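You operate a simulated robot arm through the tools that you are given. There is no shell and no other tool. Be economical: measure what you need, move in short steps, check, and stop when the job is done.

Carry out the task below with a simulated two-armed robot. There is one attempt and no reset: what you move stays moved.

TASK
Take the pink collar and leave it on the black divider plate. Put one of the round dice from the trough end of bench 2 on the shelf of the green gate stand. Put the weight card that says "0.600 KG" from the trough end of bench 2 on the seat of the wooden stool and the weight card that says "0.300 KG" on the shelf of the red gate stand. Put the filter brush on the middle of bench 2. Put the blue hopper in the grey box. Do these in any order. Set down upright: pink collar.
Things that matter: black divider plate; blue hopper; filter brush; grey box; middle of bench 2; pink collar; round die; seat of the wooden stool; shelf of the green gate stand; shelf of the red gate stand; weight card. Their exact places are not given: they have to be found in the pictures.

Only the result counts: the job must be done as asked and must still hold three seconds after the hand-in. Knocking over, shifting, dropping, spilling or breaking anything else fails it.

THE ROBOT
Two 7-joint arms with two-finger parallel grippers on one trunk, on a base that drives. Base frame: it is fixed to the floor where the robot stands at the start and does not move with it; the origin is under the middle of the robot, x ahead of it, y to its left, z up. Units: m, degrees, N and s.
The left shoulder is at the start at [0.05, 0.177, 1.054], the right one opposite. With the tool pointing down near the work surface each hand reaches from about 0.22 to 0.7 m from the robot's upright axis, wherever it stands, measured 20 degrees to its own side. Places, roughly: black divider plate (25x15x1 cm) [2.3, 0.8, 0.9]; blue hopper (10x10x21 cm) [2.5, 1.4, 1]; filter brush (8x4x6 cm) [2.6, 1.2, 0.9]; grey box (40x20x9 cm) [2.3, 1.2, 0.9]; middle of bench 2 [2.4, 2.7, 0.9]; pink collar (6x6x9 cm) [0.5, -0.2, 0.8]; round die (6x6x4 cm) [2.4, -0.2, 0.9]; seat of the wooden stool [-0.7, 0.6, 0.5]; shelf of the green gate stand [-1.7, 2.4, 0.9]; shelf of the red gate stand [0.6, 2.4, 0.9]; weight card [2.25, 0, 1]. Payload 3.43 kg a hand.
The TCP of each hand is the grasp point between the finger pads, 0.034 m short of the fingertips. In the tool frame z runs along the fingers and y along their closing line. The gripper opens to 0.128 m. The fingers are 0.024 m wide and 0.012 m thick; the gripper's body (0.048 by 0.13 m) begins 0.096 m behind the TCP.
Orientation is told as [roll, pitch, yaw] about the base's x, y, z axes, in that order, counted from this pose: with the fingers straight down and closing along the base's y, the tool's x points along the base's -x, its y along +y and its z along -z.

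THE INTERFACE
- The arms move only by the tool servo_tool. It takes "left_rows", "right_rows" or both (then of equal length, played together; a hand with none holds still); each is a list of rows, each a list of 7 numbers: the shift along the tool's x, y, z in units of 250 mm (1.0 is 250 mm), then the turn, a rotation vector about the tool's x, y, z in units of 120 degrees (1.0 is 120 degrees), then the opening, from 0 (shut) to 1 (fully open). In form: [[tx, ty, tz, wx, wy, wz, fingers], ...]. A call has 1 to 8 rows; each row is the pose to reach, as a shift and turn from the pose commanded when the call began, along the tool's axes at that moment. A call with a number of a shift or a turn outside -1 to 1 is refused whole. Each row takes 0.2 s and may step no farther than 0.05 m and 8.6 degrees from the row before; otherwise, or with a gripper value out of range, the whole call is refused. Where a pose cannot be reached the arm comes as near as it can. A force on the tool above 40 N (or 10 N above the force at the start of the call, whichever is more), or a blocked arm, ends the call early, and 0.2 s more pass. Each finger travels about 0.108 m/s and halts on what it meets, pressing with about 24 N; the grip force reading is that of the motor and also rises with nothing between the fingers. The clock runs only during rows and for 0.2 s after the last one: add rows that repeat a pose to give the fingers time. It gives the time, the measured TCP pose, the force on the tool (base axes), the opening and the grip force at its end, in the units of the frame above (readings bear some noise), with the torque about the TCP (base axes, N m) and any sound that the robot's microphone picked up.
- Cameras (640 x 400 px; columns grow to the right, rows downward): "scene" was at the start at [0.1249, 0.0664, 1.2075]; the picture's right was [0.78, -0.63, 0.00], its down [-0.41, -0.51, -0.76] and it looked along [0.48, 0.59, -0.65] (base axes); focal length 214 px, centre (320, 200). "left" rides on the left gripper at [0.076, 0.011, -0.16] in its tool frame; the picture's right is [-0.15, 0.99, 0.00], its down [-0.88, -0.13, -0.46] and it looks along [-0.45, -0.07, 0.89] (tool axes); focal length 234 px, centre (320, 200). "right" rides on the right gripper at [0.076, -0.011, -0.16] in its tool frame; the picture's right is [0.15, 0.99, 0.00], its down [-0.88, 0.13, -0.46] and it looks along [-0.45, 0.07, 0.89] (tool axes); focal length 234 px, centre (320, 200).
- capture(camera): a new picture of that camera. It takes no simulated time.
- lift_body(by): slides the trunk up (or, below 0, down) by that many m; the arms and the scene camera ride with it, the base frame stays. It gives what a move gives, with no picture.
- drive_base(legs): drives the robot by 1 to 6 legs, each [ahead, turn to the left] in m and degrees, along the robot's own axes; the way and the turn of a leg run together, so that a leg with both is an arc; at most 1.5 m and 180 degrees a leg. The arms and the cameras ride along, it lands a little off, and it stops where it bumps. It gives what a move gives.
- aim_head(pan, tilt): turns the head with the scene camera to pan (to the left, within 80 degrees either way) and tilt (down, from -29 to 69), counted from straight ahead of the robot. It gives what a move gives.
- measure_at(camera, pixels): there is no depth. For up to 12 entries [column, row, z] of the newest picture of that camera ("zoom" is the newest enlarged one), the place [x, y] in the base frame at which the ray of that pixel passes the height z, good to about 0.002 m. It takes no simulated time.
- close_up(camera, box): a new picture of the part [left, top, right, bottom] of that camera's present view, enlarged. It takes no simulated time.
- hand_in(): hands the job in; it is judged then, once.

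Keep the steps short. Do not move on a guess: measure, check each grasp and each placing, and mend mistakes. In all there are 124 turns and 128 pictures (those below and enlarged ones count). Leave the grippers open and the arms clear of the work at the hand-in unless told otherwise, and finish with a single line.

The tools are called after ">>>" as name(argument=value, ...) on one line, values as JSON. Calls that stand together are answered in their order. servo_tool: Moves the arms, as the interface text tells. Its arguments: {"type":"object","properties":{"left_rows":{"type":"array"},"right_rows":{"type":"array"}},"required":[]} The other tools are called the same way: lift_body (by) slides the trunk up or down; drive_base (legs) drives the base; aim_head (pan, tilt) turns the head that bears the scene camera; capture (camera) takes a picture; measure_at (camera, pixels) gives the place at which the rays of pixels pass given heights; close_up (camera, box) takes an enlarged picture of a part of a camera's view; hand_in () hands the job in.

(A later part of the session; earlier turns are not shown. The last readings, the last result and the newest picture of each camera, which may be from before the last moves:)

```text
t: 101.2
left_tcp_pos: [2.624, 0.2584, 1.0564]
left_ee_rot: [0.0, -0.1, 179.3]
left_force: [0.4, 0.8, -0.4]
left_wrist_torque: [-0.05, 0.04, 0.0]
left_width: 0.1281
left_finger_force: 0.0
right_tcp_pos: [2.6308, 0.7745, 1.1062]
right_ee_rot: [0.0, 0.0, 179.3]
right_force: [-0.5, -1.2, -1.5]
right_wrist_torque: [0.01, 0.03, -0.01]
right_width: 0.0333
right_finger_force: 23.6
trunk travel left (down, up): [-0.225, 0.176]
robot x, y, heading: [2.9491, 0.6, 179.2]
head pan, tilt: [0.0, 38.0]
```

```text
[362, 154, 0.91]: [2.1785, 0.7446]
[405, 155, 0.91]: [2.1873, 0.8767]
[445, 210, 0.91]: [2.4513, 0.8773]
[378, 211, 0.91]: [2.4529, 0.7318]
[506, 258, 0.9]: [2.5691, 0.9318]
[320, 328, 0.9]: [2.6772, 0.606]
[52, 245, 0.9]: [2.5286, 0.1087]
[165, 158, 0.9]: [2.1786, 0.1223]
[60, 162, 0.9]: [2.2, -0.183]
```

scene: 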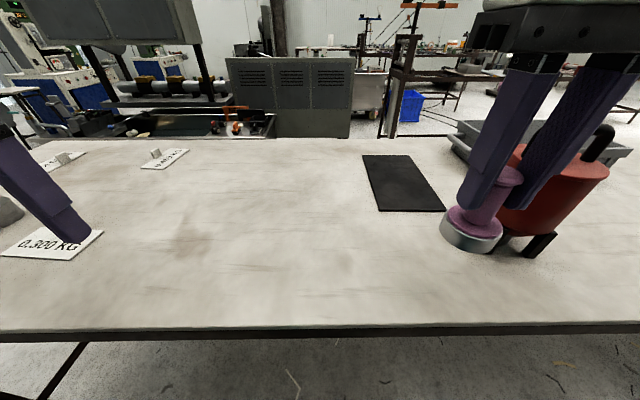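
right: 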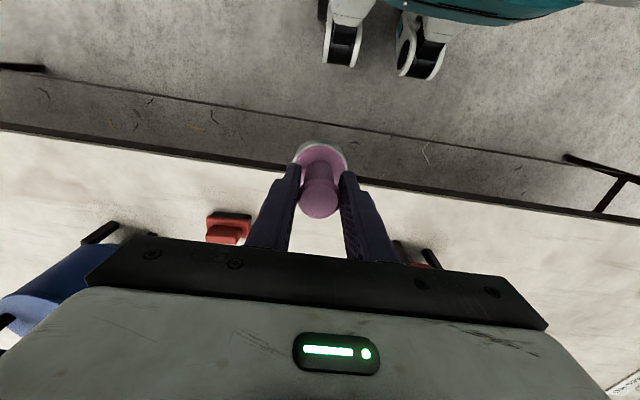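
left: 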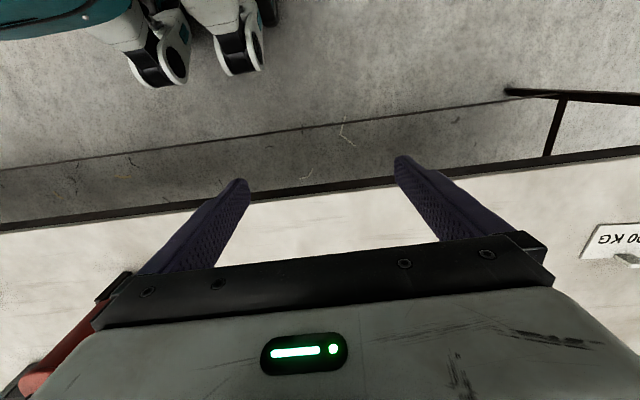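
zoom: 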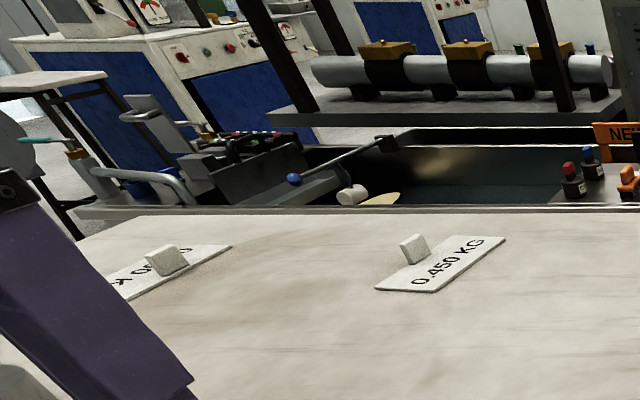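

Move the right hand forward over the plate, staying high.

>>> servo_tool(right_rows=[[-0.17, -0.02, 0, 0, 0, 0, 0], [-0.34, -0.04, 0, 0, 0, 0, 0], [-0.51, -0.06, 0, 0, 0, 0, 0], [-0.68, -0.08, 0, 0, 0, 0, 0], [-0.85, -0.09, 0, 0, 0, 0, 0], [-0.98, -0.1, 0, 0, 0, 0, 0]])

>>> capture(camera="scene")

>>> capture(camera="right")

```text
t: 102.6
left_tcp_pos: [2.6227, 0.2579, 1.0563]
left_ee_rot: [0.0, 0.0, 179.3]
left_force: [0.8, 0.4, 0.6]
left_wrist_torque: [0.02, 0.03, -0.03]
left_width: 0.1283
left_finger_force: 0.0
right_tcp_pos: [2.3865, 0.8018, 1.106]
right_ee_rot: [-0.1, 0.0, 179.4]
right_force: [0.2, 0.0, -2.3]
right_wrist_torque: [-0.01, -0.02, 0.01]
right_width: 0.0333
right_finger_force: 23.6
trunk travel left (down, up): [-0.225, 0.176]
robot x, y, heading: [2.9531, 0.6057, 179.0]
head pan, tilt: [0.0, 38.0]
```

```text
94 pictures are left
```

scene: 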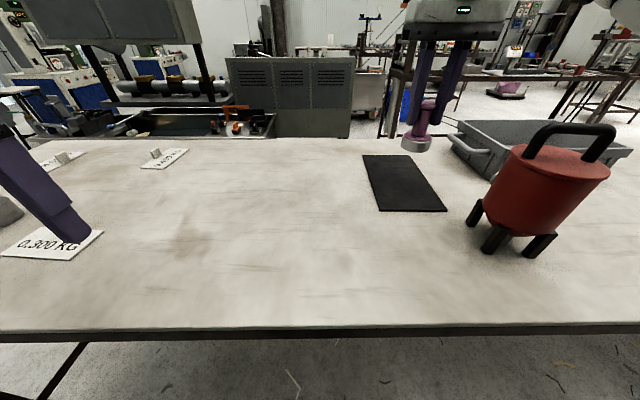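

```text
93 pictures are left
```

right: 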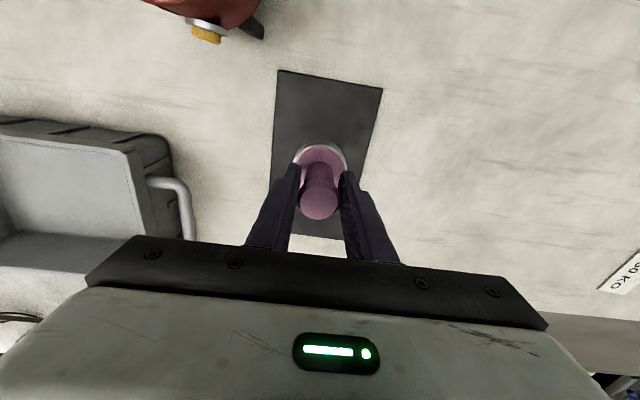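

>>> measure_at(camera="right", pixels=[[279, 70, 0.9], [382, 87, 0.9], [279, 70, 0.93], [382, 87, 0.93], [270, 231, 0.9], [270, 231, 0.93]])

>>> measure_at(camera="scene", pixels=[[446, 210, 0.9], [378, 211, 0.9], [446, 210, 0.93], [378, 211, 0.93], [405, 155, 0.9], [405, 155, 0.93], [362, 154, 0.9]])

```text
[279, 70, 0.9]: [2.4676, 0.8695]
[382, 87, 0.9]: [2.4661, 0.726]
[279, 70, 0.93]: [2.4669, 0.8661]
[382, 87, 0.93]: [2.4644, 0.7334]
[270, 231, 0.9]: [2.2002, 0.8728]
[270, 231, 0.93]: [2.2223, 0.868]
```

```text
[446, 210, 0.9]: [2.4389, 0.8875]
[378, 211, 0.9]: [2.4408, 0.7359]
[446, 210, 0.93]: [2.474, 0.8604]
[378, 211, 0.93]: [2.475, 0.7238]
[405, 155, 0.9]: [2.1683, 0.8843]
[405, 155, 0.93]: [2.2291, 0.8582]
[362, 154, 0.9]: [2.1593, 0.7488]
```

Plate top is at z≈0.922, centre about (2.34, 0.80). Shift forward 0.04 and lower slowly.

>>> servo_tool(right_rows=[[-0.16, 0, 0, 0, 0, 0, 0], [-0.16, 0, 0.12, 0, 0, 0, 0], [-0.16, 0, 0.24, 0, 0, 0, 0], [-0.16, 0, 0.34, 0, 0, 0, 0], [-0.16, 0, 0.37, 0, 0, 0, 0], [-0.16, 0, 0.385, 0, 0, 0, 0], [-0.16, 0, 0.4, 0, 0, 0, 0], [-0.16, 0, 0.415, 0, 0, 0, 0]])

>>> close_up(camera="scene", box=[340, 80, 500, 180])

```text
t: 104.4
left_tcp_pos: [2.6243, 0.2578, 1.0586]
left_ee_rot: [0.0, -0.1, 179.3]
left_force: [1.0, -0.8, -0.2]
left_wrist_torque: [0.01, 0.01, 0.0]
left_width: 0.1279
left_finger_force: 0.0
right_tcp_pos: [2.3479, 0.8035, 1.0063]
right_ee_rot: [0.2, -0.5, 179.1]
right_force: [-1.3, 1.2, 16.5]
right_wrist_torque: [0.02, 0.07, -0.02]
right_width: 0.0334
right_finger_force: 24.3
right hand out of reach, approached as far as the arm can: row 1, 2
trunk travel left (down, up): [-0.225, 0.176]
robot x, y, heading: [2.9541, 0.5987, 179.1]
head pan, tilt: [0.0, 38.0]
```

```text
4.00 times, centred on (420, 130) of scene
```

zoom: 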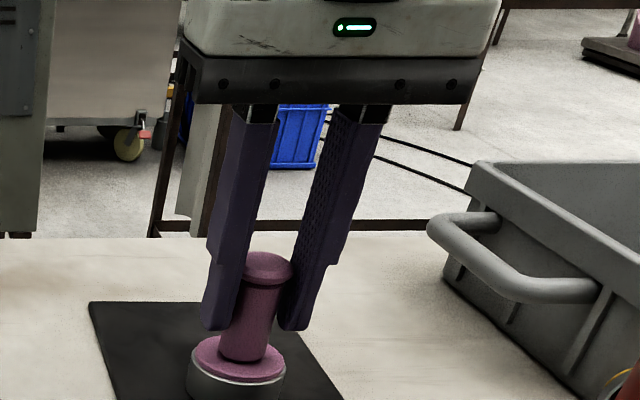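

Contact on the plate (16 N). Open and lift away, checking.

>>> servo_tool(right_rows=[[0, 0, 0, 0, 0, 0, 0.3], [0, 0, 0, 0, 0, 0, 0.6], [0, 0, 0, 0, 0, 0, 0.7], [0, 0, -0.1, 0, 0, 0, 0.7], [0, 0, -0.25, 0, 0, 0, 0.7], [0.0, 0, -0.42, 0, 0, 0, 0.7], [0.15, 0, -0.5, 0, 0, 0, 0.7], [0.3, 0, -0.5, 0, 0, 0, 0.7]])

>>> close_up(camera="scene", box=[340, 80, 500, 180])

```text
t: 106.2
left_tcp_pos: [2.6224, 0.2594, 1.0565]
left_ee_rot: [0.1, -0.1, 179.3]
left_force: [-0.5, -0.2, 0.3]
left_wrist_torque: [0.03, 0.02, -0.01]
left_width: 0.1282
left_finger_force: 0.1
right_tcp_pos: [2.4213, 0.8028, 1.1277]
right_ee_rot: [0.1, 0.1, 179.1]
right_force: [-0.1, 0.3, 1.1]
right_wrist_torque: [-0.01, 0.01, -0.01]
right_width: 0.0897
right_finger_force: 0.0
right hand out of reach, approached as far as the arm can: row 5, 6
trunk travel left (down, up): [-0.225, 0.176]
robot x, y, heading: [2.9499, 0.5992, 179.0]
head pan, tilt: [0.0, 38.0]
```

```text
4.00 times, centred on (420, 130) of scene
```

zoom: 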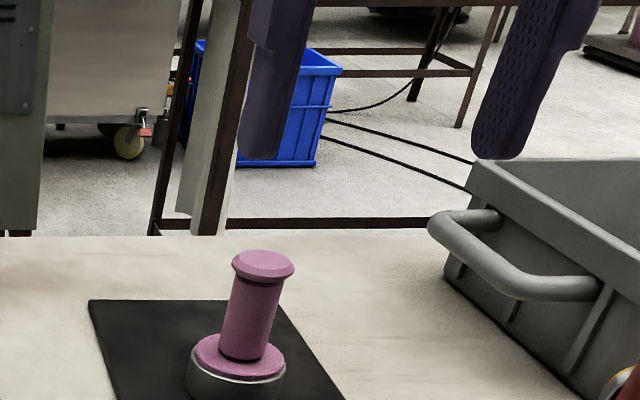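

Collar stands upright on the plate. Retract the right hand, back away and go to y≈1.15.

>>> servo_tool(right_rows=[[0.18, 0, 0, 0, 0, 0, 0.7], [0.36, 0, 0, 0, 0, 0, 0.7], [0.54, 0, 0, 0, 0, 0, 0.7], [0.72, 0, 0, 0, 0, 0, 1], [0.8, 0, 0, 0, 0, 0, 1]])

>>> drive_base(legs=[[-0.25, 0], [0, -89], [0.55, 0], [0, 90], [0.15, 0]])

>>> capture(camera="scene")

>>> capture(camera="right")

```text
t: 107.4
left_tcp_pos: [2.6226, 0.259, 1.0565]
left_ee_rot: [0.0, 0.0, 179.3]
left_force: [-0.2, -0.3, -0.9]
left_wrist_torque: [0.05, 0.03, 0.03]
left_width: 0.1277
left_finger_force: 0.0
right_tcp_pos: [2.6227, 0.7989, 1.1278]
right_ee_rot: [-0.1, -0.1, 179.3]
right_force: [-0.2, -0.5, -0.3]
right_wrist_torque: [-0.02, 0.01, -0.02]
right_width: 0.128
right_finger_force: 0.0
trunk travel left (down, up): [-0.225, 0.176]
robot x, y, heading: [2.954, 0.6019, 179.1]
head pan, tilt: [0.0, 38.0]
```

```text
t: 120.5
left_tcp_pos: [2.7236, 0.7943, 1.0573]
left_ee_rot: [0.1, 0.0, 180.0]
left_force: [-0.3, -0.5, 0.7]
left_wrist_torque: [0.01, -0.02, -0.03]
left_width: 0.128
left_finger_force: 0.1
right_tcp_pos: [2.7158, 1.3343, 1.1268]
right_ee_rot: [0.0, 0.0, 179.9]
right_force: [-0.4, 1.1, 0.0]
right_wrist_torque: [0.01, -0.09, -0.03]
right_width: 0.1278
right_finger_force: 0.0
trunk travel left (down, up): [-0.225, 0.176]
robot x, y, heading: [3.0505, 1.1392, 179.9]
head pan, tilt: [0.0, 38.0]
```

```text
90 pictures are left
```

scene: 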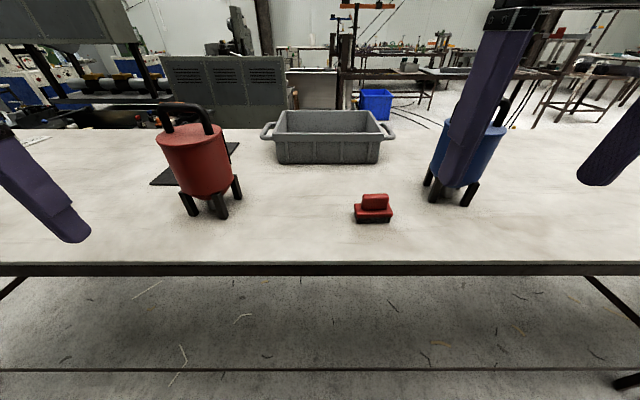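

```text
89 pictures are left
```

right: 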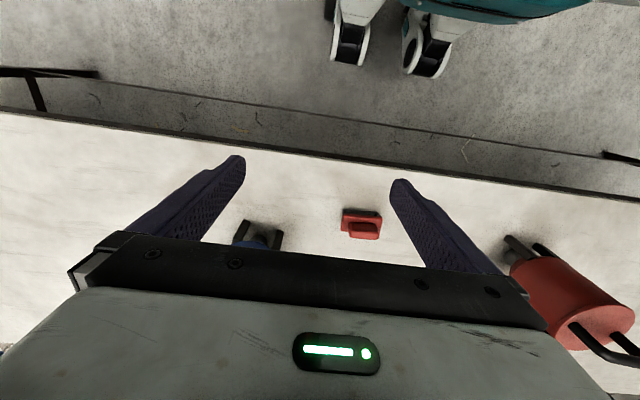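

Raise the right hand and move it aside to see the blue hopper's handle.

>>> servo_tool(right_rows=[[0, -0.1, -0.14, 0, 0, 0, 1], [0, -0.2, -0.28, 0, 0, 0, 1], [0, -0.3, -0.42, 0, 0, 0, 1], [0, -0.45, -0.5, 0, 0, 0, 1], [0, -0.6, -0.5, 0, 0, 0, 1]])

>>> capture(camera="scene")

>>> close_up(camera="scene", box=[330, 80, 570, 230])

>>> capture(camera="right")

```text
t: 121.7
left_tcp_pos: [2.7254, 0.7936, 1.0569]
left_ee_rot: [0.0, 0.0, 179.9]
left_force: [0.2, -0.1, -0.9]
left_wrist_torque: [0.01, -0.03, 0.0]
left_width: 0.1281
left_finger_force: 0.0
right_tcp_pos: [2.6773, 1.4648, 1.2255]
right_ee_rot: [0.0, 0.0, 179.9]
right_force: [-0.3, 0.9, 0.1]
right_wrist_torque: [0.0, -0.02, 0.01]
right_width: 0.1277
right_finger_force: 0.0
right hand out of reach, approached as far as the arm can: row 3, 4, 5
trunk travel left (down, up): [-0.225, 0.176]
robot x, y, heading: [3.0487, 1.141, 179.9]
head pan, tilt: [0.0, 38.0]
```

```text
88 pictures are left
```

scene: 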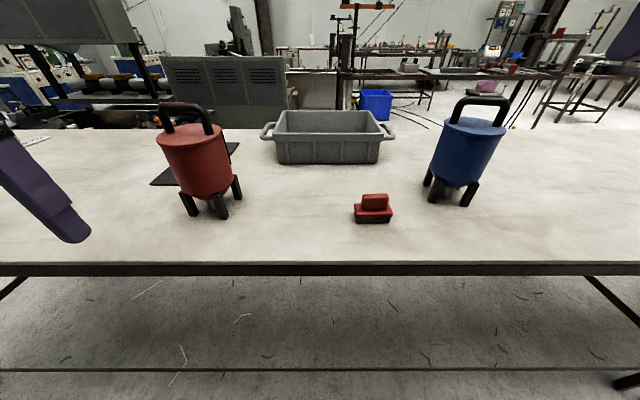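

```text
2.67 times, centred on (450, 155) of scene
```

zoom: 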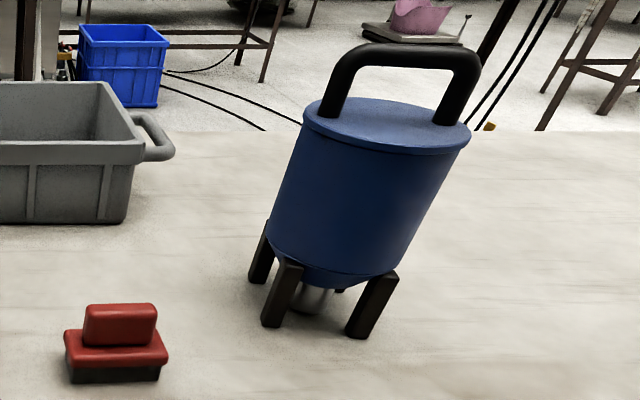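

```text
86 pictures are left
```

right: 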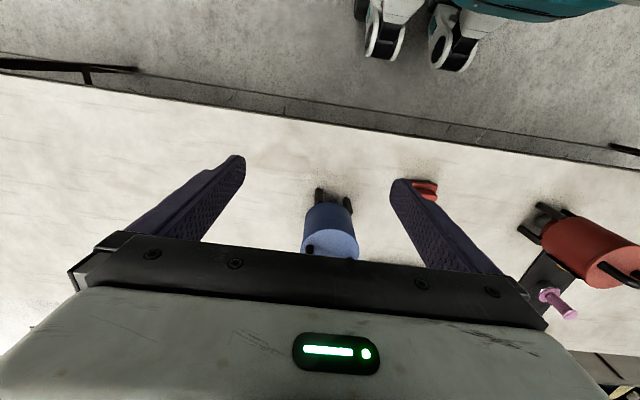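

>>> measure_at(camera="scene", pixels=[[460, 99, 1.115], [507, 103, 1.115], [455, 120, 1.08], [501, 125, 1.08], [464, 205, 0.912], [429, 186, 0.912], [482, 130, 1.07], [373, 222, 0.912], [376, 199, 0.97], [279, 164, 0.912], [378, 164, 0.912], [478, 100, 1.12]])

>>> measure_at(camera="right", pixels=[[330, 240, 1.07], [308, 252, 1.1], [320, 190, 0.912], [349, 197, 0.912]])

>>> lift_body(by=0.1)

```text
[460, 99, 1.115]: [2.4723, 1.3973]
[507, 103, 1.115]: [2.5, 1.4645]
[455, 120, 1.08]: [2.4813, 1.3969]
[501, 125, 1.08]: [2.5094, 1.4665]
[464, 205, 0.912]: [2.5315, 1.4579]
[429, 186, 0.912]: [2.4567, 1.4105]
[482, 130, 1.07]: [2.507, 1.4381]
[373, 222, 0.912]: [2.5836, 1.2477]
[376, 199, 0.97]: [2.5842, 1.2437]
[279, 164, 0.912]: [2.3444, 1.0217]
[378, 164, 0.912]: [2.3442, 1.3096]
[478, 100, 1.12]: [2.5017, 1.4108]
```

```text
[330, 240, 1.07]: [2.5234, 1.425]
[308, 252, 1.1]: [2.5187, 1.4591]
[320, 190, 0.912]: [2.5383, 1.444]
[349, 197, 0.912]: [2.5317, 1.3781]
```

```text
t: 123.0
left_tcp_pos: [2.7243, 0.7936, 1.156]
left_ee_rot: [0.0, 0.0, 180.0]
left_force: [0.6, -0.8, 0.0]
left_wrist_torque: [0.01, 0.0, 0.0]
left_width: 0.1279
left_finger_force: 0.1
right_tcp_pos: [2.6781, 1.4642, 1.3255]
right_ee_rot: [0.1, 0.0, 179.9]
right_force: [-0.9, -0.2, -0.1]
right_wrist_torque: [0.02, -0.02, 0.02]
right_width: 0.1281
right_finger_force: 0.2
trunk travel left (down, up): [-0.325, 0.076]
robot x, y, heading: [3.0534, 1.1355, 180.2]
head pan, tilt: [0.0, 38.0]
```

Blue hopper's handle centre is about (2.495, 1.432), bar turned ~22° from y. Hover above it with matching yaw.

>>> servo_tool(right_rows=[[-0.13, 0.03, 0.0, 0, 0, 0.06, 1], [-0.3, 0.06, 0.0, 0, 0, 0.12, 1], [-0.46, 0.09, 0.0, 0, 0, 0.18, 1], [-0.6, 0.11, 0.1, 0, 0, 0.19, 1], [-0.73, 0.128, 0.22, 0, 0, 0.19, 1], [-0.73, 0.128, 0.34, 0, 0, 0.19, 1]])

>>> capture(camera="right")

>>> capture(camera="scene")

```text
t: 124.4
left_tcp_pos: [2.7247, 0.7935, 1.1572]
left_ee_rot: [0.2, 0.0, 180.1]
left_force: [-0.9, 1.3, 0.7]
left_wrist_torque: [-0.03, -0.01, 0.01]
left_width: 0.1281
left_finger_force: 0.1
right_tcp_pos: [2.4955, 1.4319, 1.2402]
right_ee_rot: [0.0, 0.1, 157.1]
right_force: [0.2, -0.2, -0.2]
right_wrist_torque: [-0.03, -0.02, 0.04]
right_width: 0.128
right_finger_force: 0.1
right hand out of reach, approached as far as the arm can: row 2, 3, 4, 5
trunk travel left (down, up): [-0.325, 0.076]
robot x, y, heading: [3.0523, 1.1399, 180.0]
head pan, tilt: [0.0, 38.0]
```

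```text
85 pictures are left
```

right: 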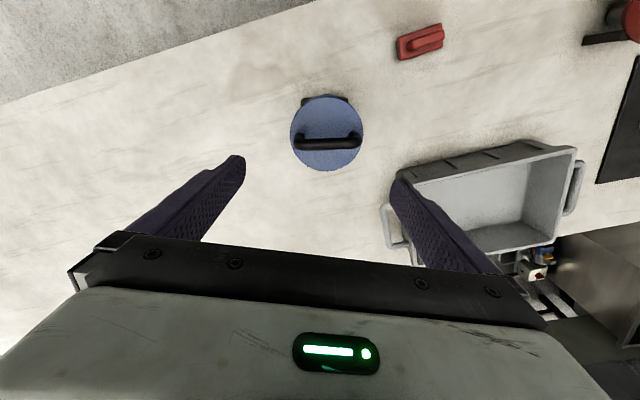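

```text
84 pictures are left
```

scene: 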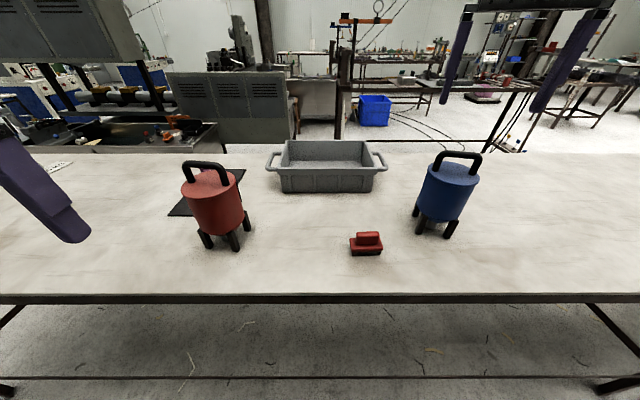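

>>> measure_at(camera="right", pixels=[[296, 143, 1.11], [360, 141, 1.11], [328, 143, 1.11], [328, 143, 1.09], [420, 42, 0.96], [399, 51, 0.95], [443, 34, 0.95]])

>>> measure_at(camera="scene", pixels=[[458, 154, 1.12], [432, 158, 1.11], [481, 160, 1.11], [458, 154, 1.1], [368, 236, 0.965], [458, 154, 1.08]])

>>> close_up(camera="right", box=[250, 80, 410, 180])

```text
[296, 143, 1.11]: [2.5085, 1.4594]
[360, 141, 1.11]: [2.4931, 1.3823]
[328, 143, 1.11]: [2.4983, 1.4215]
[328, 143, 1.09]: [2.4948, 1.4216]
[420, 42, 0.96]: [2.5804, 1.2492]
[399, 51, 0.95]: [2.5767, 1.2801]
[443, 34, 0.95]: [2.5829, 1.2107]
```

```text
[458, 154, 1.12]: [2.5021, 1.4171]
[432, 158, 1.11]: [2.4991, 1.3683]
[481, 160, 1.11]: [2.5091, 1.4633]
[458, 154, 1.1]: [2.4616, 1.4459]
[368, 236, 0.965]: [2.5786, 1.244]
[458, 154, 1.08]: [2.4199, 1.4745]
```

```text
4.00 times, centred on (330, 130) of right
```

zoom: 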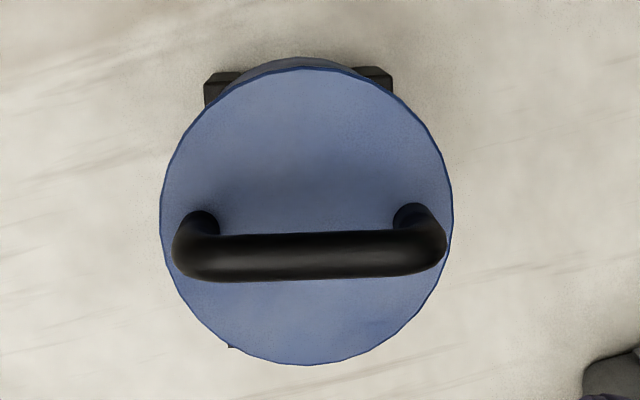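

Handle centre is (2.500, 1.419), about 10° off y. Correct yaw/position and descend to z=1.117, then close.

>>> servo_tool(right_rows=[[0.02, 0.02, 0.0, 0, 0, -0.05, 1], [0.037, 0.041, 0.0, 0, 0, -0.1, 1], [0.037, 0.041, 0.16, 0, 0, -0.1, 1], [0.037, 0.041, 0.32, 0, 0, -0.1, 1], [0.037, 0.041, 0.49, 0, 0, -0.1, 1]])

>>> close_up(camera="scene", box=[360, 90, 520, 240])

>>> capture(camera="right")

```text
t: 125.6
left_tcp_pos: [2.7242, 0.7934, 1.1565]
left_ee_rot: [0.1, 0.0, 180.0]
left_force: [0.0, 0.6, 0.6]
left_wrist_torque: [-0.01, 0.0, 0.0]
left_width: 0.128
left_finger_force: 0.1
right_tcp_pos: [2.5008, 1.419, 1.1165]
right_ee_rot: [0.1, 0.0, 169.1]
right_force: [0.6, -0.7, -0.3]
right_wrist_torque: [-0.04, -0.01, 0.01]
right_width: 0.128
right_finger_force: 0.0
trunk travel left (down, up): [-0.325, 0.076]
robot x, y, heading: [3.0503, 1.1379, 180.0]
head pan, tilt: [0.0, 38.0]
```

```text
2.67 times, centred on (440, 165) of scene
```

zoom: 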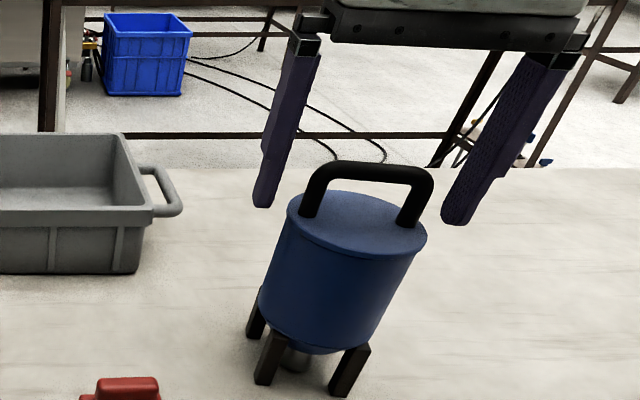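

```text
81 pictures are left
```

right: 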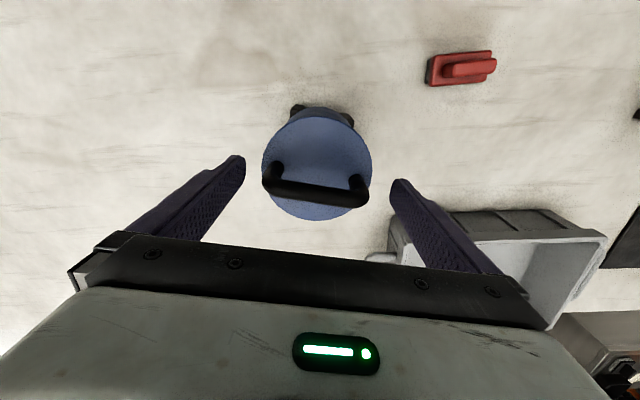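

Aligned within a few degrees. Close on the handle.

>>> servo_tool(right_rows=[[0, 0, 0, 0, 0, 0, 0.7], [0, 0, 0, 0, 0, 0, 0.5], [0, 0, 0, 0, 0, 0, 0.3], [0, 0, 0, 0, 0, 0, 0.2], [0, 0, 0, 0, 0, 0, 0.2]])

>>> capture(camera="right")

```text
t: 126.8
left_tcp_pos: [2.7245, 0.7939, 1.1564]
left_ee_rot: [0.1, 0.0, 180.0]
left_force: [0.5, 0.3, -0.2]
left_wrist_torque: [-0.01, -0.02, 0.02]
left_width: 0.128
left_finger_force: 0.1
right_tcp_pos: [2.4992, 1.4194, 1.1175]
right_ee_rot: [0.0, 0.0, 169.0]
right_force: [0.7, 3.2, 0.6]
right_wrist_torque: [0.25, 0.15, -0.07]
right_width: 0.0852
right_finger_force: 24.4
trunk travel left (down, up): [-0.325, 0.076]
robot x, y, heading: [3.0505, 1.1346, 179.9]
head pan, tilt: [0.0, 38.0]
```

```text
80 pictures are left
```

right: 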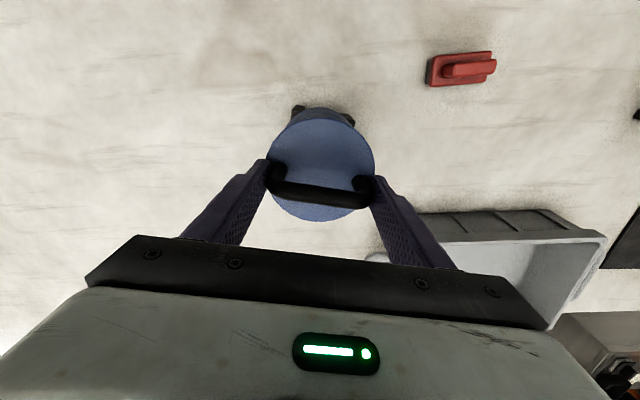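

Gripped. Lift 0.08 with the arm and check.

>>> servo_tool(right_rows=[[0, 0, -0.04, 0, 0, 0, 0.15], [0, 0, -0.1, 0, 0, 0, 0.15], [0, 0, -0.2, 0, 0, 0, 0.15], [0, 0, -0.32, 0, 0, 0, 0.15], [0, 0, -0.4, 0, 0, 0, 0.15]])

>>> lift_body(by=0.07)

>>> capture(camera="scene")

>>> capture(camera="right")

```text
t: 128.0
left_tcp_pos: [2.7247, 0.7944, 1.1562]
left_ee_rot: [0.0, 0.0, 180.0]
left_force: [0.1, -0.3, -0.2]
left_wrist_torque: [0.02, 0.0, 0.01]
left_width: 0.1281
left_finger_force: 0.1
right_tcp_pos: [2.5, 1.4195, 1.2176]
right_ee_rot: [0.0, 0.0, 169.1]
right_force: [-0.9, -0.4, -6.9]
right_wrist_torque: [0.02, -0.01, -0.01]
right_width: 0.0851
right_finger_force: 24.0
trunk travel left (down, up): [-0.325, 0.076]
robot x, y, heading: [3.0491, 1.1384, 179.9]
head pan, tilt: [0.0, 38.0]
```

```text
t: 129.1
left_tcp_pos: [2.7232, 0.7933, 1.2261]
left_ee_rot: [0.0, 0.1, 179.9]
left_force: [-0.5, -0.4, 0.0]
left_wrist_torque: [0.05, 0.04, 0.02]
left_width: 0.1281
left_finger_force: 0.0
right_tcp_pos: [2.4991, 1.4193, 1.2874]
right_ee_rot: [0.0, -0.1, 169.1]
right_force: [-0.4, -0.1, -8.4]
right_wrist_torque: [-0.04, 0.01, 0.0]
right_width: 0.0853
right_finger_force: 23.8
trunk travel left (down, up): [-0.395, 0.006]
robot x, y, heading: [3.0518, 1.1375, 179.8]
head pan, tilt: [0.0, 38.0]
```

```text
79 pictures are left
```

scene: 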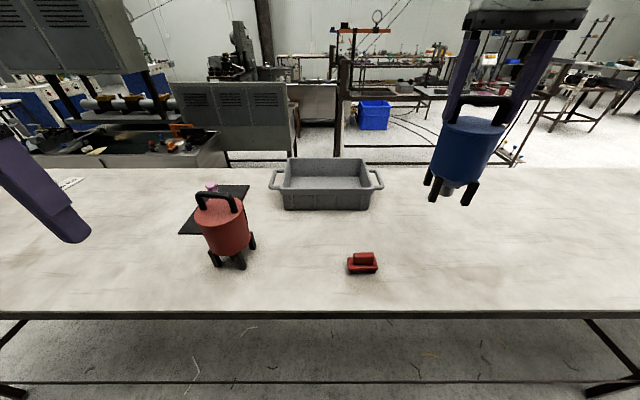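

```text
78 pictures are left
```

right: 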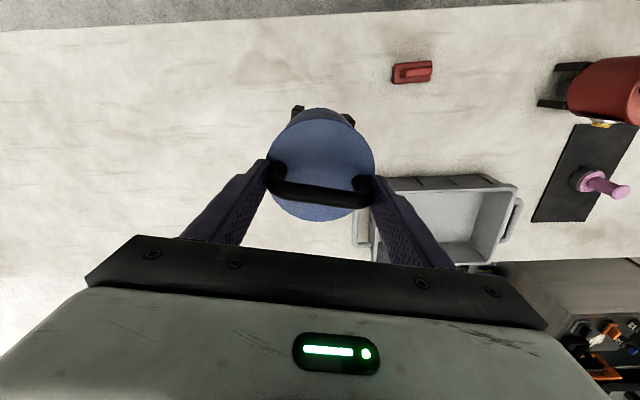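

Hopper is up (≈0.75 kg). Measure the box rim and floor.

>>> measure_at(camera="scene", pixels=[[282, 190, 1.0], [371, 189, 1.0], [289, 159, 1.0], [363, 159, 1.0], [286, 210, 0.912], [368, 210, 0.912], [296, 178, 0.92], [358, 178, 0.92], [362, 271, 0.912], [363, 254, 0.97]])

>>> measure_at(camera="right", pixels=[[385, 187, 1.0], [503, 180, 1.0], [519, 187, 1.0], [495, 262, 1.0], [440, 187, 1.0]])

>>> close_up(camera="scene", box=[250, 140, 410, 240])

```text
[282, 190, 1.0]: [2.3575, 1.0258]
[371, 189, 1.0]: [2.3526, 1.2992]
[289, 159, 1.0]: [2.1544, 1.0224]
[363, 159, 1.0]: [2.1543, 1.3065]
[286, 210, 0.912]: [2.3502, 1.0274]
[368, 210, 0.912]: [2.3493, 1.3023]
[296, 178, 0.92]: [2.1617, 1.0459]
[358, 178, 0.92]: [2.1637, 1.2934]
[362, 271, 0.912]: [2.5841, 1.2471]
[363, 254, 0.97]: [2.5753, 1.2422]
```

```text
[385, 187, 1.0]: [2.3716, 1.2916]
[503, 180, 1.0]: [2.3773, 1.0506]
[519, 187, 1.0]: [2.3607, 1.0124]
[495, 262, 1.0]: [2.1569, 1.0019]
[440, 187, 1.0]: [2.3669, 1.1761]
```

```text
4.00 times, centred on (330, 190) of scene
```

zoom: 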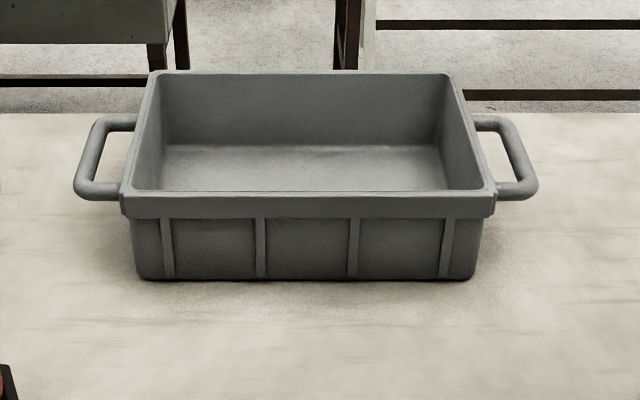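

Box inside centre is about (2.256, 1.164). It is too far, so drive 0.17 ahead (hopper bottom at ~1.08, well above the 1.0 rim).

>>> drive_base(legs=[[0.17, 0]])

>>> capture(camera="scene")

```text
t: 130.3
left_tcp_pos: [2.6262, 0.7943, 1.2267]
left_ee_rot: [0.1, 0.1, -180.1]
left_force: [-0.8, 0.3, 0.8]
left_wrist_torque: [-0.02, 0.03, 0.02]
left_width: 0.128
left_finger_force: 0.1
right_tcp_pos: [2.401, 1.4214, 1.2845]
right_ee_rot: [-0.1, 0.2, 169.0]
right_force: [0.5, -0.3, -6.9]
right_wrist_torque: [0.0, 0.0, -0.04]
right_width: 0.0851
right_finger_force: 24.1
trunk travel left (down, up): [-0.395, 0.006]
robot x, y, heading: [2.952, 1.1408, 179.6]
head pan, tilt: [0.0, 38.0]
stopped in leg 1: the robot was blocked; the commanded pose is now the measured one
```

```text
76 pictures are left
```

scene: 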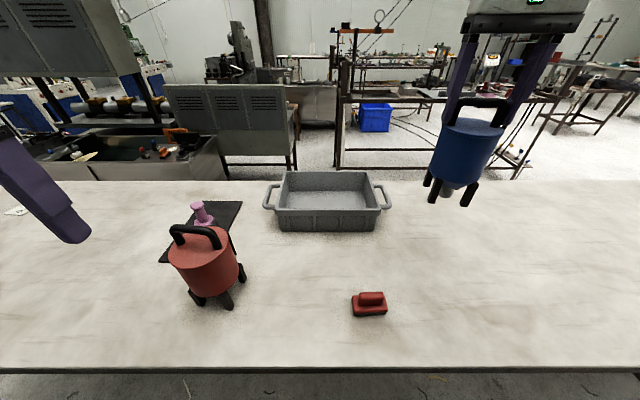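

Blocked at x≈2.952 by the bench, nothing moved visibly. I'll use the nearer part of the box: first swing the hopper sideways to y≈1.22 and square it.

>>> servo_tool(right_rows=[[0.03, 0.157, 0, 0, 0, -0.04, 0.15], [0.06, 0.314, 0, 0, 0, -0.092, 0.15], [0.09, 0.47, 0, 0, 0, -0.092, 0.15], [0.12, 0.63, 0, 0, 0, -0.092, 0.15], [0.153, 0.786, 0, 0, 0, -0.092, 0.15], [0.153, 0.786, 0, 0, 0, -0.092, 0.15]])

>>> servo_tool(right_rows=[[-0.1, 0, 0.0, 0, 0, 0, 0.15], [-0.2, 0, 0.04, 0, 0, 0, 0.15], [-0.3, 0, 0.1, 0, 0, 0, 0.15], [-0.38, 0, 0.17, 0, 0, 0, 0.15], [-0.44, 0, 0.21, 0, 0, 0, 0.15]])

>>> capture(camera="scene")

>>> capture(camera="right")

```text
t: 131.8
left_tcp_pos: [2.625, 0.7939, 1.2261]
left_ee_rot: [0.1, 0.2, -180.1]
left_force: [0.0, 0.0, -0.2]
left_wrist_torque: [-0.05, -0.01, -0.02]
left_width: 0.1279
left_finger_force: 0.1
right_tcp_pos: [2.3999, 1.2208, 1.2844]
right_ee_rot: [-0.1, 0.1, -180.0]
right_force: [0.3, 0.2, -7.2]
right_wrist_torque: [-0.04, -0.02, 0.01]
right_width: 0.0849
right_finger_force: 23.9
trunk travel left (down, up): [-0.395, 0.006]
robot x, y, heading: [2.9509, 1.1327, 179.9]
head pan, tilt: [0.0, 38.0]
```

```text
t: 132.9
left_tcp_pos: [2.6251, 0.7933, 1.2248]
left_ee_rot: [0.0, 0.3, -180.0]
left_force: [-0.6, -0.5, -1.1]
left_wrist_torque: [0.01, -0.04, -0.01]
left_width: 0.1282
left_finger_force: 0.1
right_tcp_pos: [2.3612, 1.2179, 1.2217]
right_ee_rot: [-0.1, 0.2, -179.9]
right_force: [-2.0, 0.7, -7.7]
right_wrist_torque: [-0.01, 0.01, -0.04]
right_width: 0.0851
right_finger_force: 22.9
right hand out of reach, approached as far as the arm can: row 1, 2, 3, 4, 5
trunk travel left (down, up): [-0.395, 0.006]
robot x, y, heading: [2.9525, 1.1389, 180.2]
head pan, tilt: [0.0, 38.0]
```

```text
75 pictures are left
```

scene: 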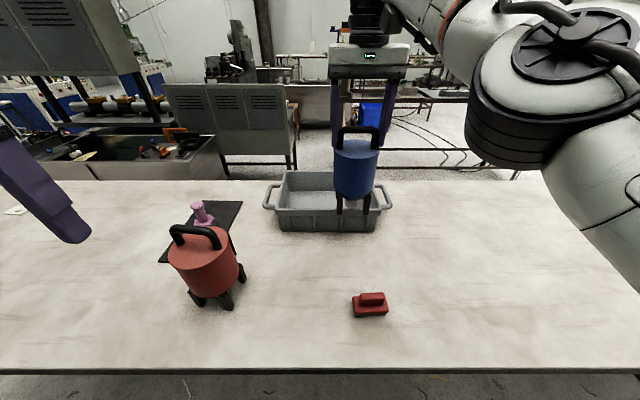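

```text
74 pictures are left
```

right: 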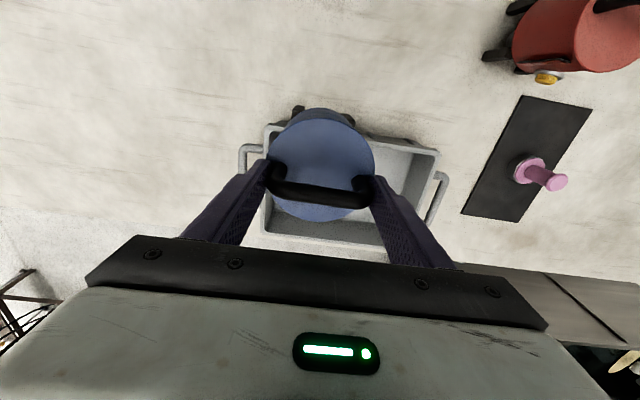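

Reach ends at x=2.361 with the hand vertical. I tilt the hand so the hopper's bottom swings outward (~18°), and reach a bit further at the same height.

>>> servo_tool(right_rows=[[0, 0, -0.03, 0, -0.05, 0, 0.1], [0, 0, -0.05, 0, -0.1, 0, 0.1], [0, 0, -0.05, 0, -0.15, 0, 0.1], [-0.07, 0, -0.05, 0, -0.15, 0, 0.1], [-0.14, 0, -0.05, 0, -0.15, 0, 0.1]])

>>> capture(camera="scene")

>>> capture(camera="right")

```text
t: 134.2
left_tcp_pos: [2.6268, 0.7936, 1.226]
left_ee_rot: [0.0, 0.1, -180.0]
left_force: [0.0, -0.3, 0.1]
left_wrist_torque: [-0.02, 0.0, 0.0]
left_width: 0.128
left_finger_force: 0.0
right_tcp_pos: [2.3265, 1.2192, 1.2349]
right_ee_rot: [0.0, -17.9, -179.9]
right_force: [-0.4, 0.8, -8.2]
right_wrist_torque: [-0.03, -0.22, 0.01]
right_width: 0.0852
right_finger_force: 24.0
trunk travel left (down, up): [-0.395, 0.006]
robot x, y, heading: [2.9517, 1.1367, 180.0]
head pan, tilt: [0.0, 38.0]
```

```text
73 pictures are left
```

scene: 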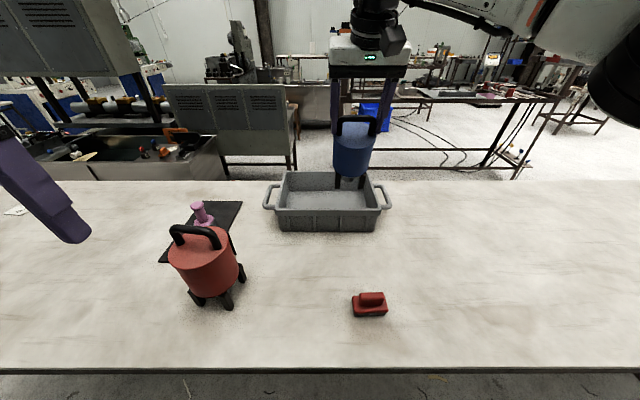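

```text
72 pictures are left
```

right: 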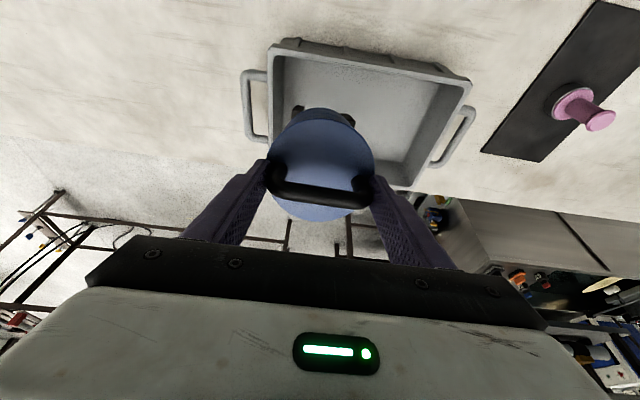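

Now lower the hopper into the box by 0.065 straight down, shifting 0.02 toward the box middle.

>>> servo_tool(right_rows=[[0, 0.08, 0, 0, 0, 0, 0.1], [0.03, 0.08, 0.09, 0, 0, 0, 0.1], [0.055, 0.08, 0.17, 0, 0, 0, 0.1], [0.08, 0.08, 0.247, 0, 0, 0, 0.1]])

>>> close_up(camera="scene", box=[250, 60, 450, 260])

>>> capture(camera="right")

```text
t: 135.2
left_tcp_pos: [2.6255, 0.7941, 1.2249]
left_ee_rot: [0.1, 0.2, -180.0]
left_force: [-1.7, 0.5, 0.1]
left_wrist_torque: [0.0, -0.01, 0.0]
left_width: 0.1279
left_finger_force: 0.1
right_tcp_pos: [2.3254, 1.1998, 1.1678]
right_ee_rot: [-0.1, -17.9, -180.1]
right_force: [0.2, -0.1, -7.5]
right_wrist_torque: [0.01, -0.27, 0.0]
right_width: 0.0853
right_finger_force: 24.0
trunk travel left (down, up): [-0.395, 0.006]
robot x, y, heading: [2.9501, 1.1422, 180.0]
head pan, tilt: [0.0, 38.0]
```

```text
2.00 times, centred on (350, 160) of scene
```

zoom: 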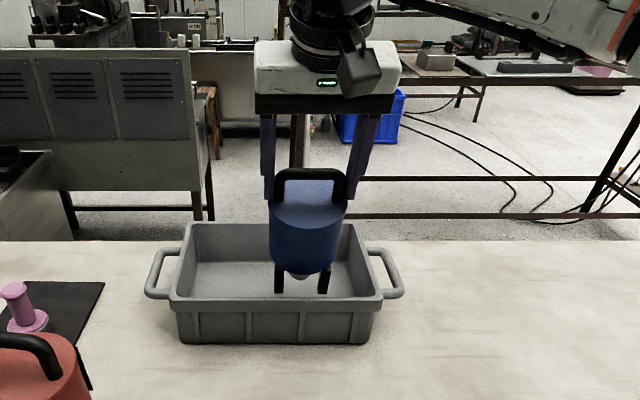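

```text
70 pictures are left
```

right: 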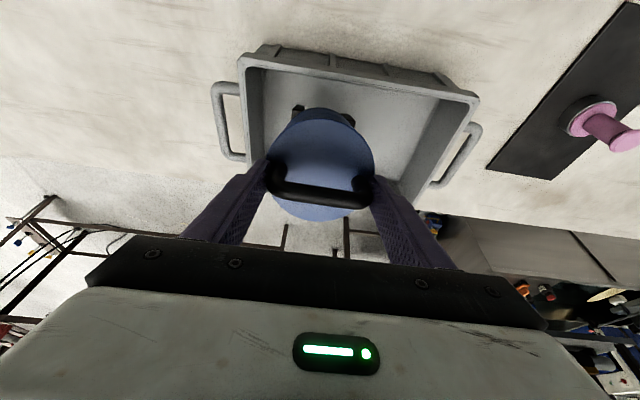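

Legs are inside the box. Now bring it toward upright (to ~8°) while lowering slightly.

>>> servo_tool(right_rows=[[-0.03, 0, 0.02, 0, 0.025, 0, 0.1], [-0.06, 0, 0.045, 0, 0.05, 0, 0.1], [-0.09, 0, 0.075, 0, 0.07, 0, 0.1], [-0.11, 0, 0.107, 0, 0.083, 0, 0.1]])

>>> close_up(camera="scene", box=[250, 60, 450, 260])

```text
t: 136.2
left_tcp_pos: [2.6259, 0.7949, 1.2251]
left_ee_rot: [0.1, 0.2, -180.0]
left_force: [-0.5, 0.7, 0.3]
left_wrist_torque: [-0.07, -0.01, -0.03]
left_width: 0.1281
left_finger_force: 0.1
right_tcp_pos: [2.3141, 1.2062, 1.1481]
right_ee_rot: [0.0, -7.8, -180.0]
right_force: [0.3, -0.4, -8.6]
right_wrist_torque: [-0.05, -0.13, 0.03]
right_width: 0.0849
right_finger_force: 24.0
right hand out of reach, approached as far as the arm can: row 3, 4
trunk travel left (down, up): [-0.395, 0.006]
robot x, y, heading: [2.9495, 1.1386, 180.0]
head pan, tilt: [0.0, 38.0]
```

```text
2.00 times, centred on (350, 160) of scene
```

zoom: 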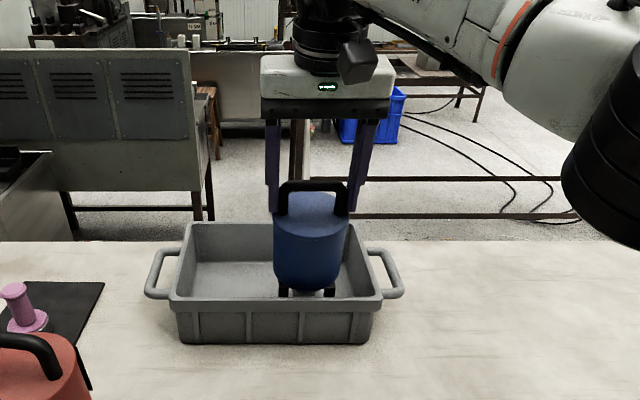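

Slightly close to the near wall; tilt back 3°, move a little further in, and lower gently to contact.

>>> servo_tool(right_rows=[[-0.02, 0, 0.01, 0, -0.025, 0, 0.1], [-0.043, 0, 0.038, 0, -0.025, 0, 0.1], [-0.04, 0, 0.062, 0, -0.025, 0, 0.1], [-0.037, 0, 0.086, 0, -0.025, 0, 0.1], [-0.034, 0, 0.109, 0, -0.025, 0, 0.1], [-0.031, 0, 0.133, 0, -0.025, 0, 0.1]])

>>> close_up(camera="scene", box=[250, 60, 450, 260])

>>> capture(camera="right")

```text
t: 137.6
left_tcp_pos: [2.6278, 0.7944, 1.2264]
left_ee_rot: [0.0, 0.1, -180.0]
left_force: [-0.8, -0.6, 0.1]
left_wrist_torque: [-0.02, -0.06, 0.02]
left_width: 0.1281
left_finger_force: 0.1
right_tcp_pos: [2.3023, 1.2069, 1.1215]
right_ee_rot: [0.0, -11.5, 179.8]
right_force: [-1.8, 6.4, 16.3]
right_wrist_torque: [0.26, 0.31, -0.03]
right_width: 0.0858
right_finger_force: 24.2
trunk travel left (down, up): [-0.395, 0.006]
robot x, y, heading: [2.9533, 1.1411, 179.8]
head pan, tilt: [0.0, 38.0]
```

```text
2.00 times, centred on (350, 160) of scene
```

zoom: 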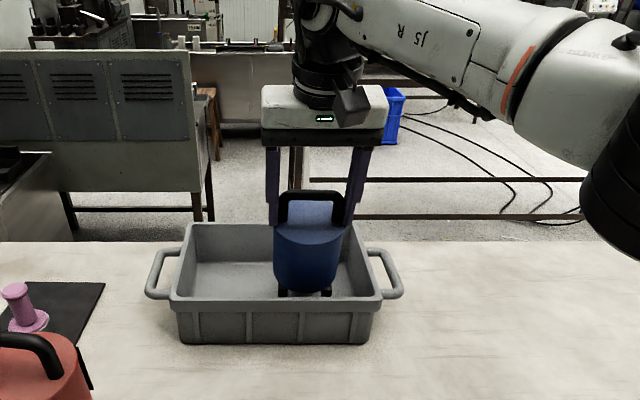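

```text
67 pictures are left
```

right: 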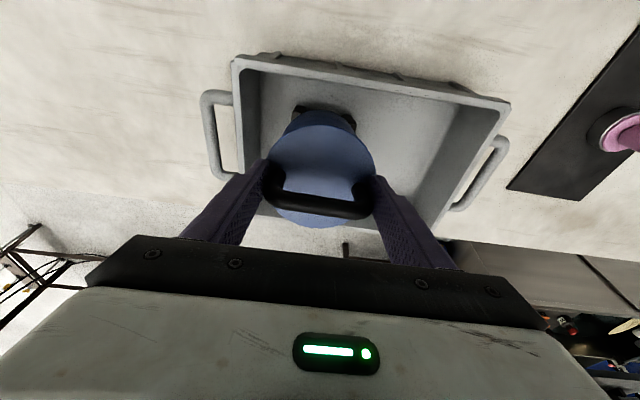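

Near legs rest on the box floor. Open slowly so it settles on all legs.

>>> servo_tool(right_rows=[[0, 0, -0.008, 0, 0.01, 0, 0.6], [0, 0, -0.008, 0, 0.01, 0, 0.67], [0, 0, -0.008, 0, 0.01, 0, 0.7], [0, 0, -0.008, 0, 0.01, 0, 0.85], [0, 0, -0.008, 0, 0.01, 0, 1]])

>>> close_up(camera="scene", box=[250, 60, 450, 260])

>>> capture(camera="right")

```text
t: 138.8
left_tcp_pos: [2.6265, 0.7924, 1.2259]
left_ee_rot: [-0.1, 0.1, -179.9]
left_force: [-0.1, -0.5, 0.6]
left_wrist_torque: [0.0, 0.0, 0.02]
left_width: 0.128
left_finger_force: 0.1
right_tcp_pos: [2.3024, 1.2057, 1.1203]
right_ee_rot: [0.0, -9.7, -179.9]
right_force: [0.0, -0.5, 0.1]
right_wrist_torque: [-0.05, -0.01, -0.03]
right_width: 0.1282
right_finger_force: 0.0
trunk travel left (down, up): [-0.395, 0.006]
robot x, y, heading: [2.9546, 1.1393, 180.0]
head pan, tilt: [0.0, 38.0]
```

```text
2.00 times, centred on (350, 160) of scene
```

zoom: 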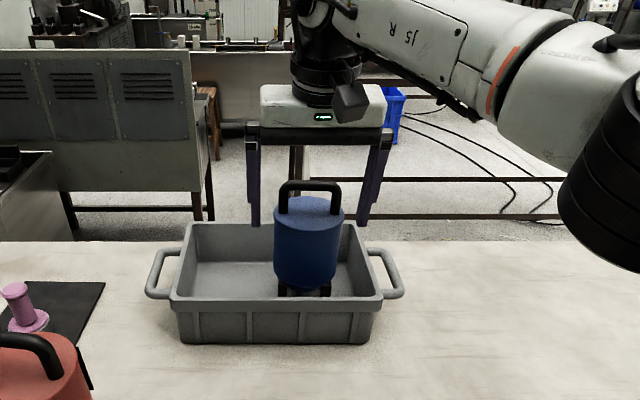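

```text
65 pictures are left
```

right: 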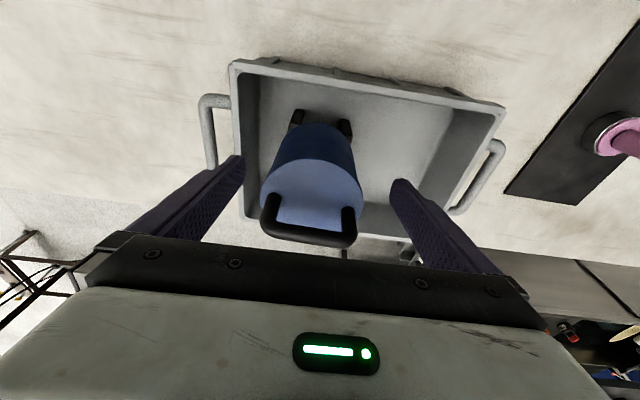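

The hopper stands in the box. Withdraw the hand up and back.

>>> servo_tool(right_rows=[[0.03, 0, -0.15, 0, 0.02, 0, 1], [0.08, 0, -0.3, 0, 0.05, 0, 1], [0.15, 0, -0.42, 0, 0.08, 0, 1], [0.3, 0, -0.45, 0, 0.081, 0, 1], [0.48, 0, -0.45, 0, 0.081, 0, 1], [0.66, 0, -0.45, 0, 0.081, 0, 1], [0.84, 0, -0.45, 0, 0.081, 0, 1], [0.95, 0, -0.45, 0, 0.081, 0, 1]])

>>> capture(camera="scene")

```text
t: 140.6
left_tcp_pos: [2.627, 0.7934, 1.2258]
left_ee_rot: [0.0, 0.1, -179.9]
left_force: [-0.3, 0.0, 0.4]
left_wrist_torque: [0.02, 0.03, -0.02]
left_width: 0.128
left_finger_force: 0.1
right_tcp_pos: [2.5558, 1.2063, 1.1895]
right_ee_rot: [-0.1, -0.1, 180.1]
right_force: [-0.5, 0.4, 0.5]
right_wrist_torque: [0.01, 0.02, 0.0]
right_width: 0.1282
right_finger_force: 0.0
right hand out of reach, approached as far as the arm can: row 3
trunk travel left (down, up): [-0.395, 0.006]
robot x, y, heading: [2.9506, 1.1418, 179.9]
head pan, tilt: [0.0, 38.0]
```

```text
64 pictures are left
```

scene: 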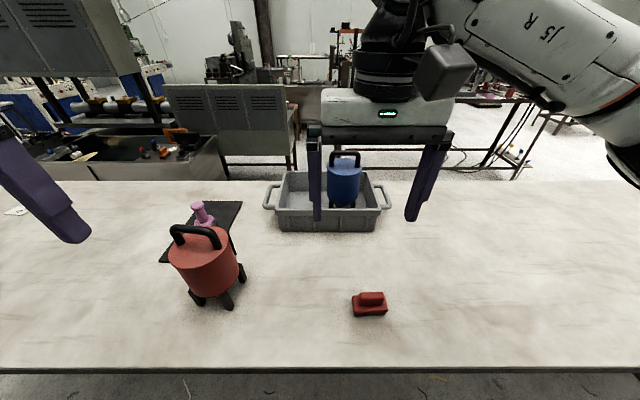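

Hopper upright in the box, brush at ~(2.58, 1.245). Hover over the brush.

>>> servo_tool(right_rows=[[0.05, -0.08, 0.12, 0, 0, 0, 1], [0.1, -0.155, 0.28, 0, 0, 0, 1], [0.1, -0.155, 0.44, 0, 0, 0, 1]])

>>> close_up(camera="right", box=[220, 80, 420, 205])

```text
t: 141.3
left_tcp_pos: [2.6261, 0.7937, 1.2267]
left_ee_rot: [0.0, 0.2, -179.9]
left_force: [-0.4, 0.4, 0.1]
left_wrist_torque: [0.02, -0.03, -0.02]
left_width: 0.128
left_finger_force: 0.0
right_tcp_pos: [2.579, 1.2445, 1.0797]
right_ee_rot: [0.0, -0.1, -179.9]
right_force: [0.0, -0.3, -0.5]
right_wrist_torque: [0.03, -0.03, -0.03]
right_width: 0.1282
right_finger_force: 0.1
trunk travel left (down, up): [-0.395, 0.006]
robot x, y, heading: [2.9545, 1.1394, 180.0]
head pan, tilt: [0.0, 38.0]
```

```text
3.20 times, centred on (320, 142) of right
```

zoom: 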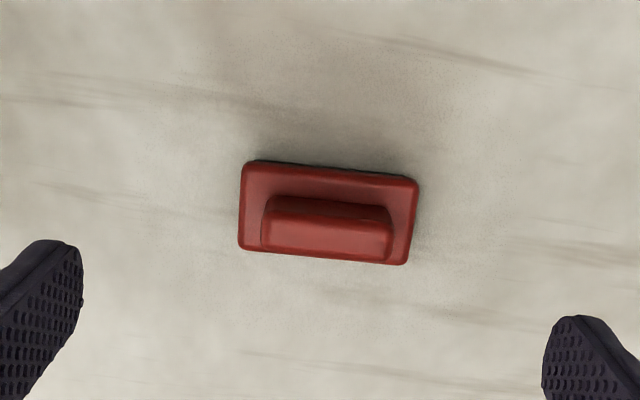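

>>> measure_at(camera="zoom", pixels=[[327, 240, 0.97], [262, 230, 0.97], [392, 245, 0.97], [327, 213, 0.94]])

```text
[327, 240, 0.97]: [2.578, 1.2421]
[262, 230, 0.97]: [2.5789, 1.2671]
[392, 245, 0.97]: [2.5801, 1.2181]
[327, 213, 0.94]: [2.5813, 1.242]
```

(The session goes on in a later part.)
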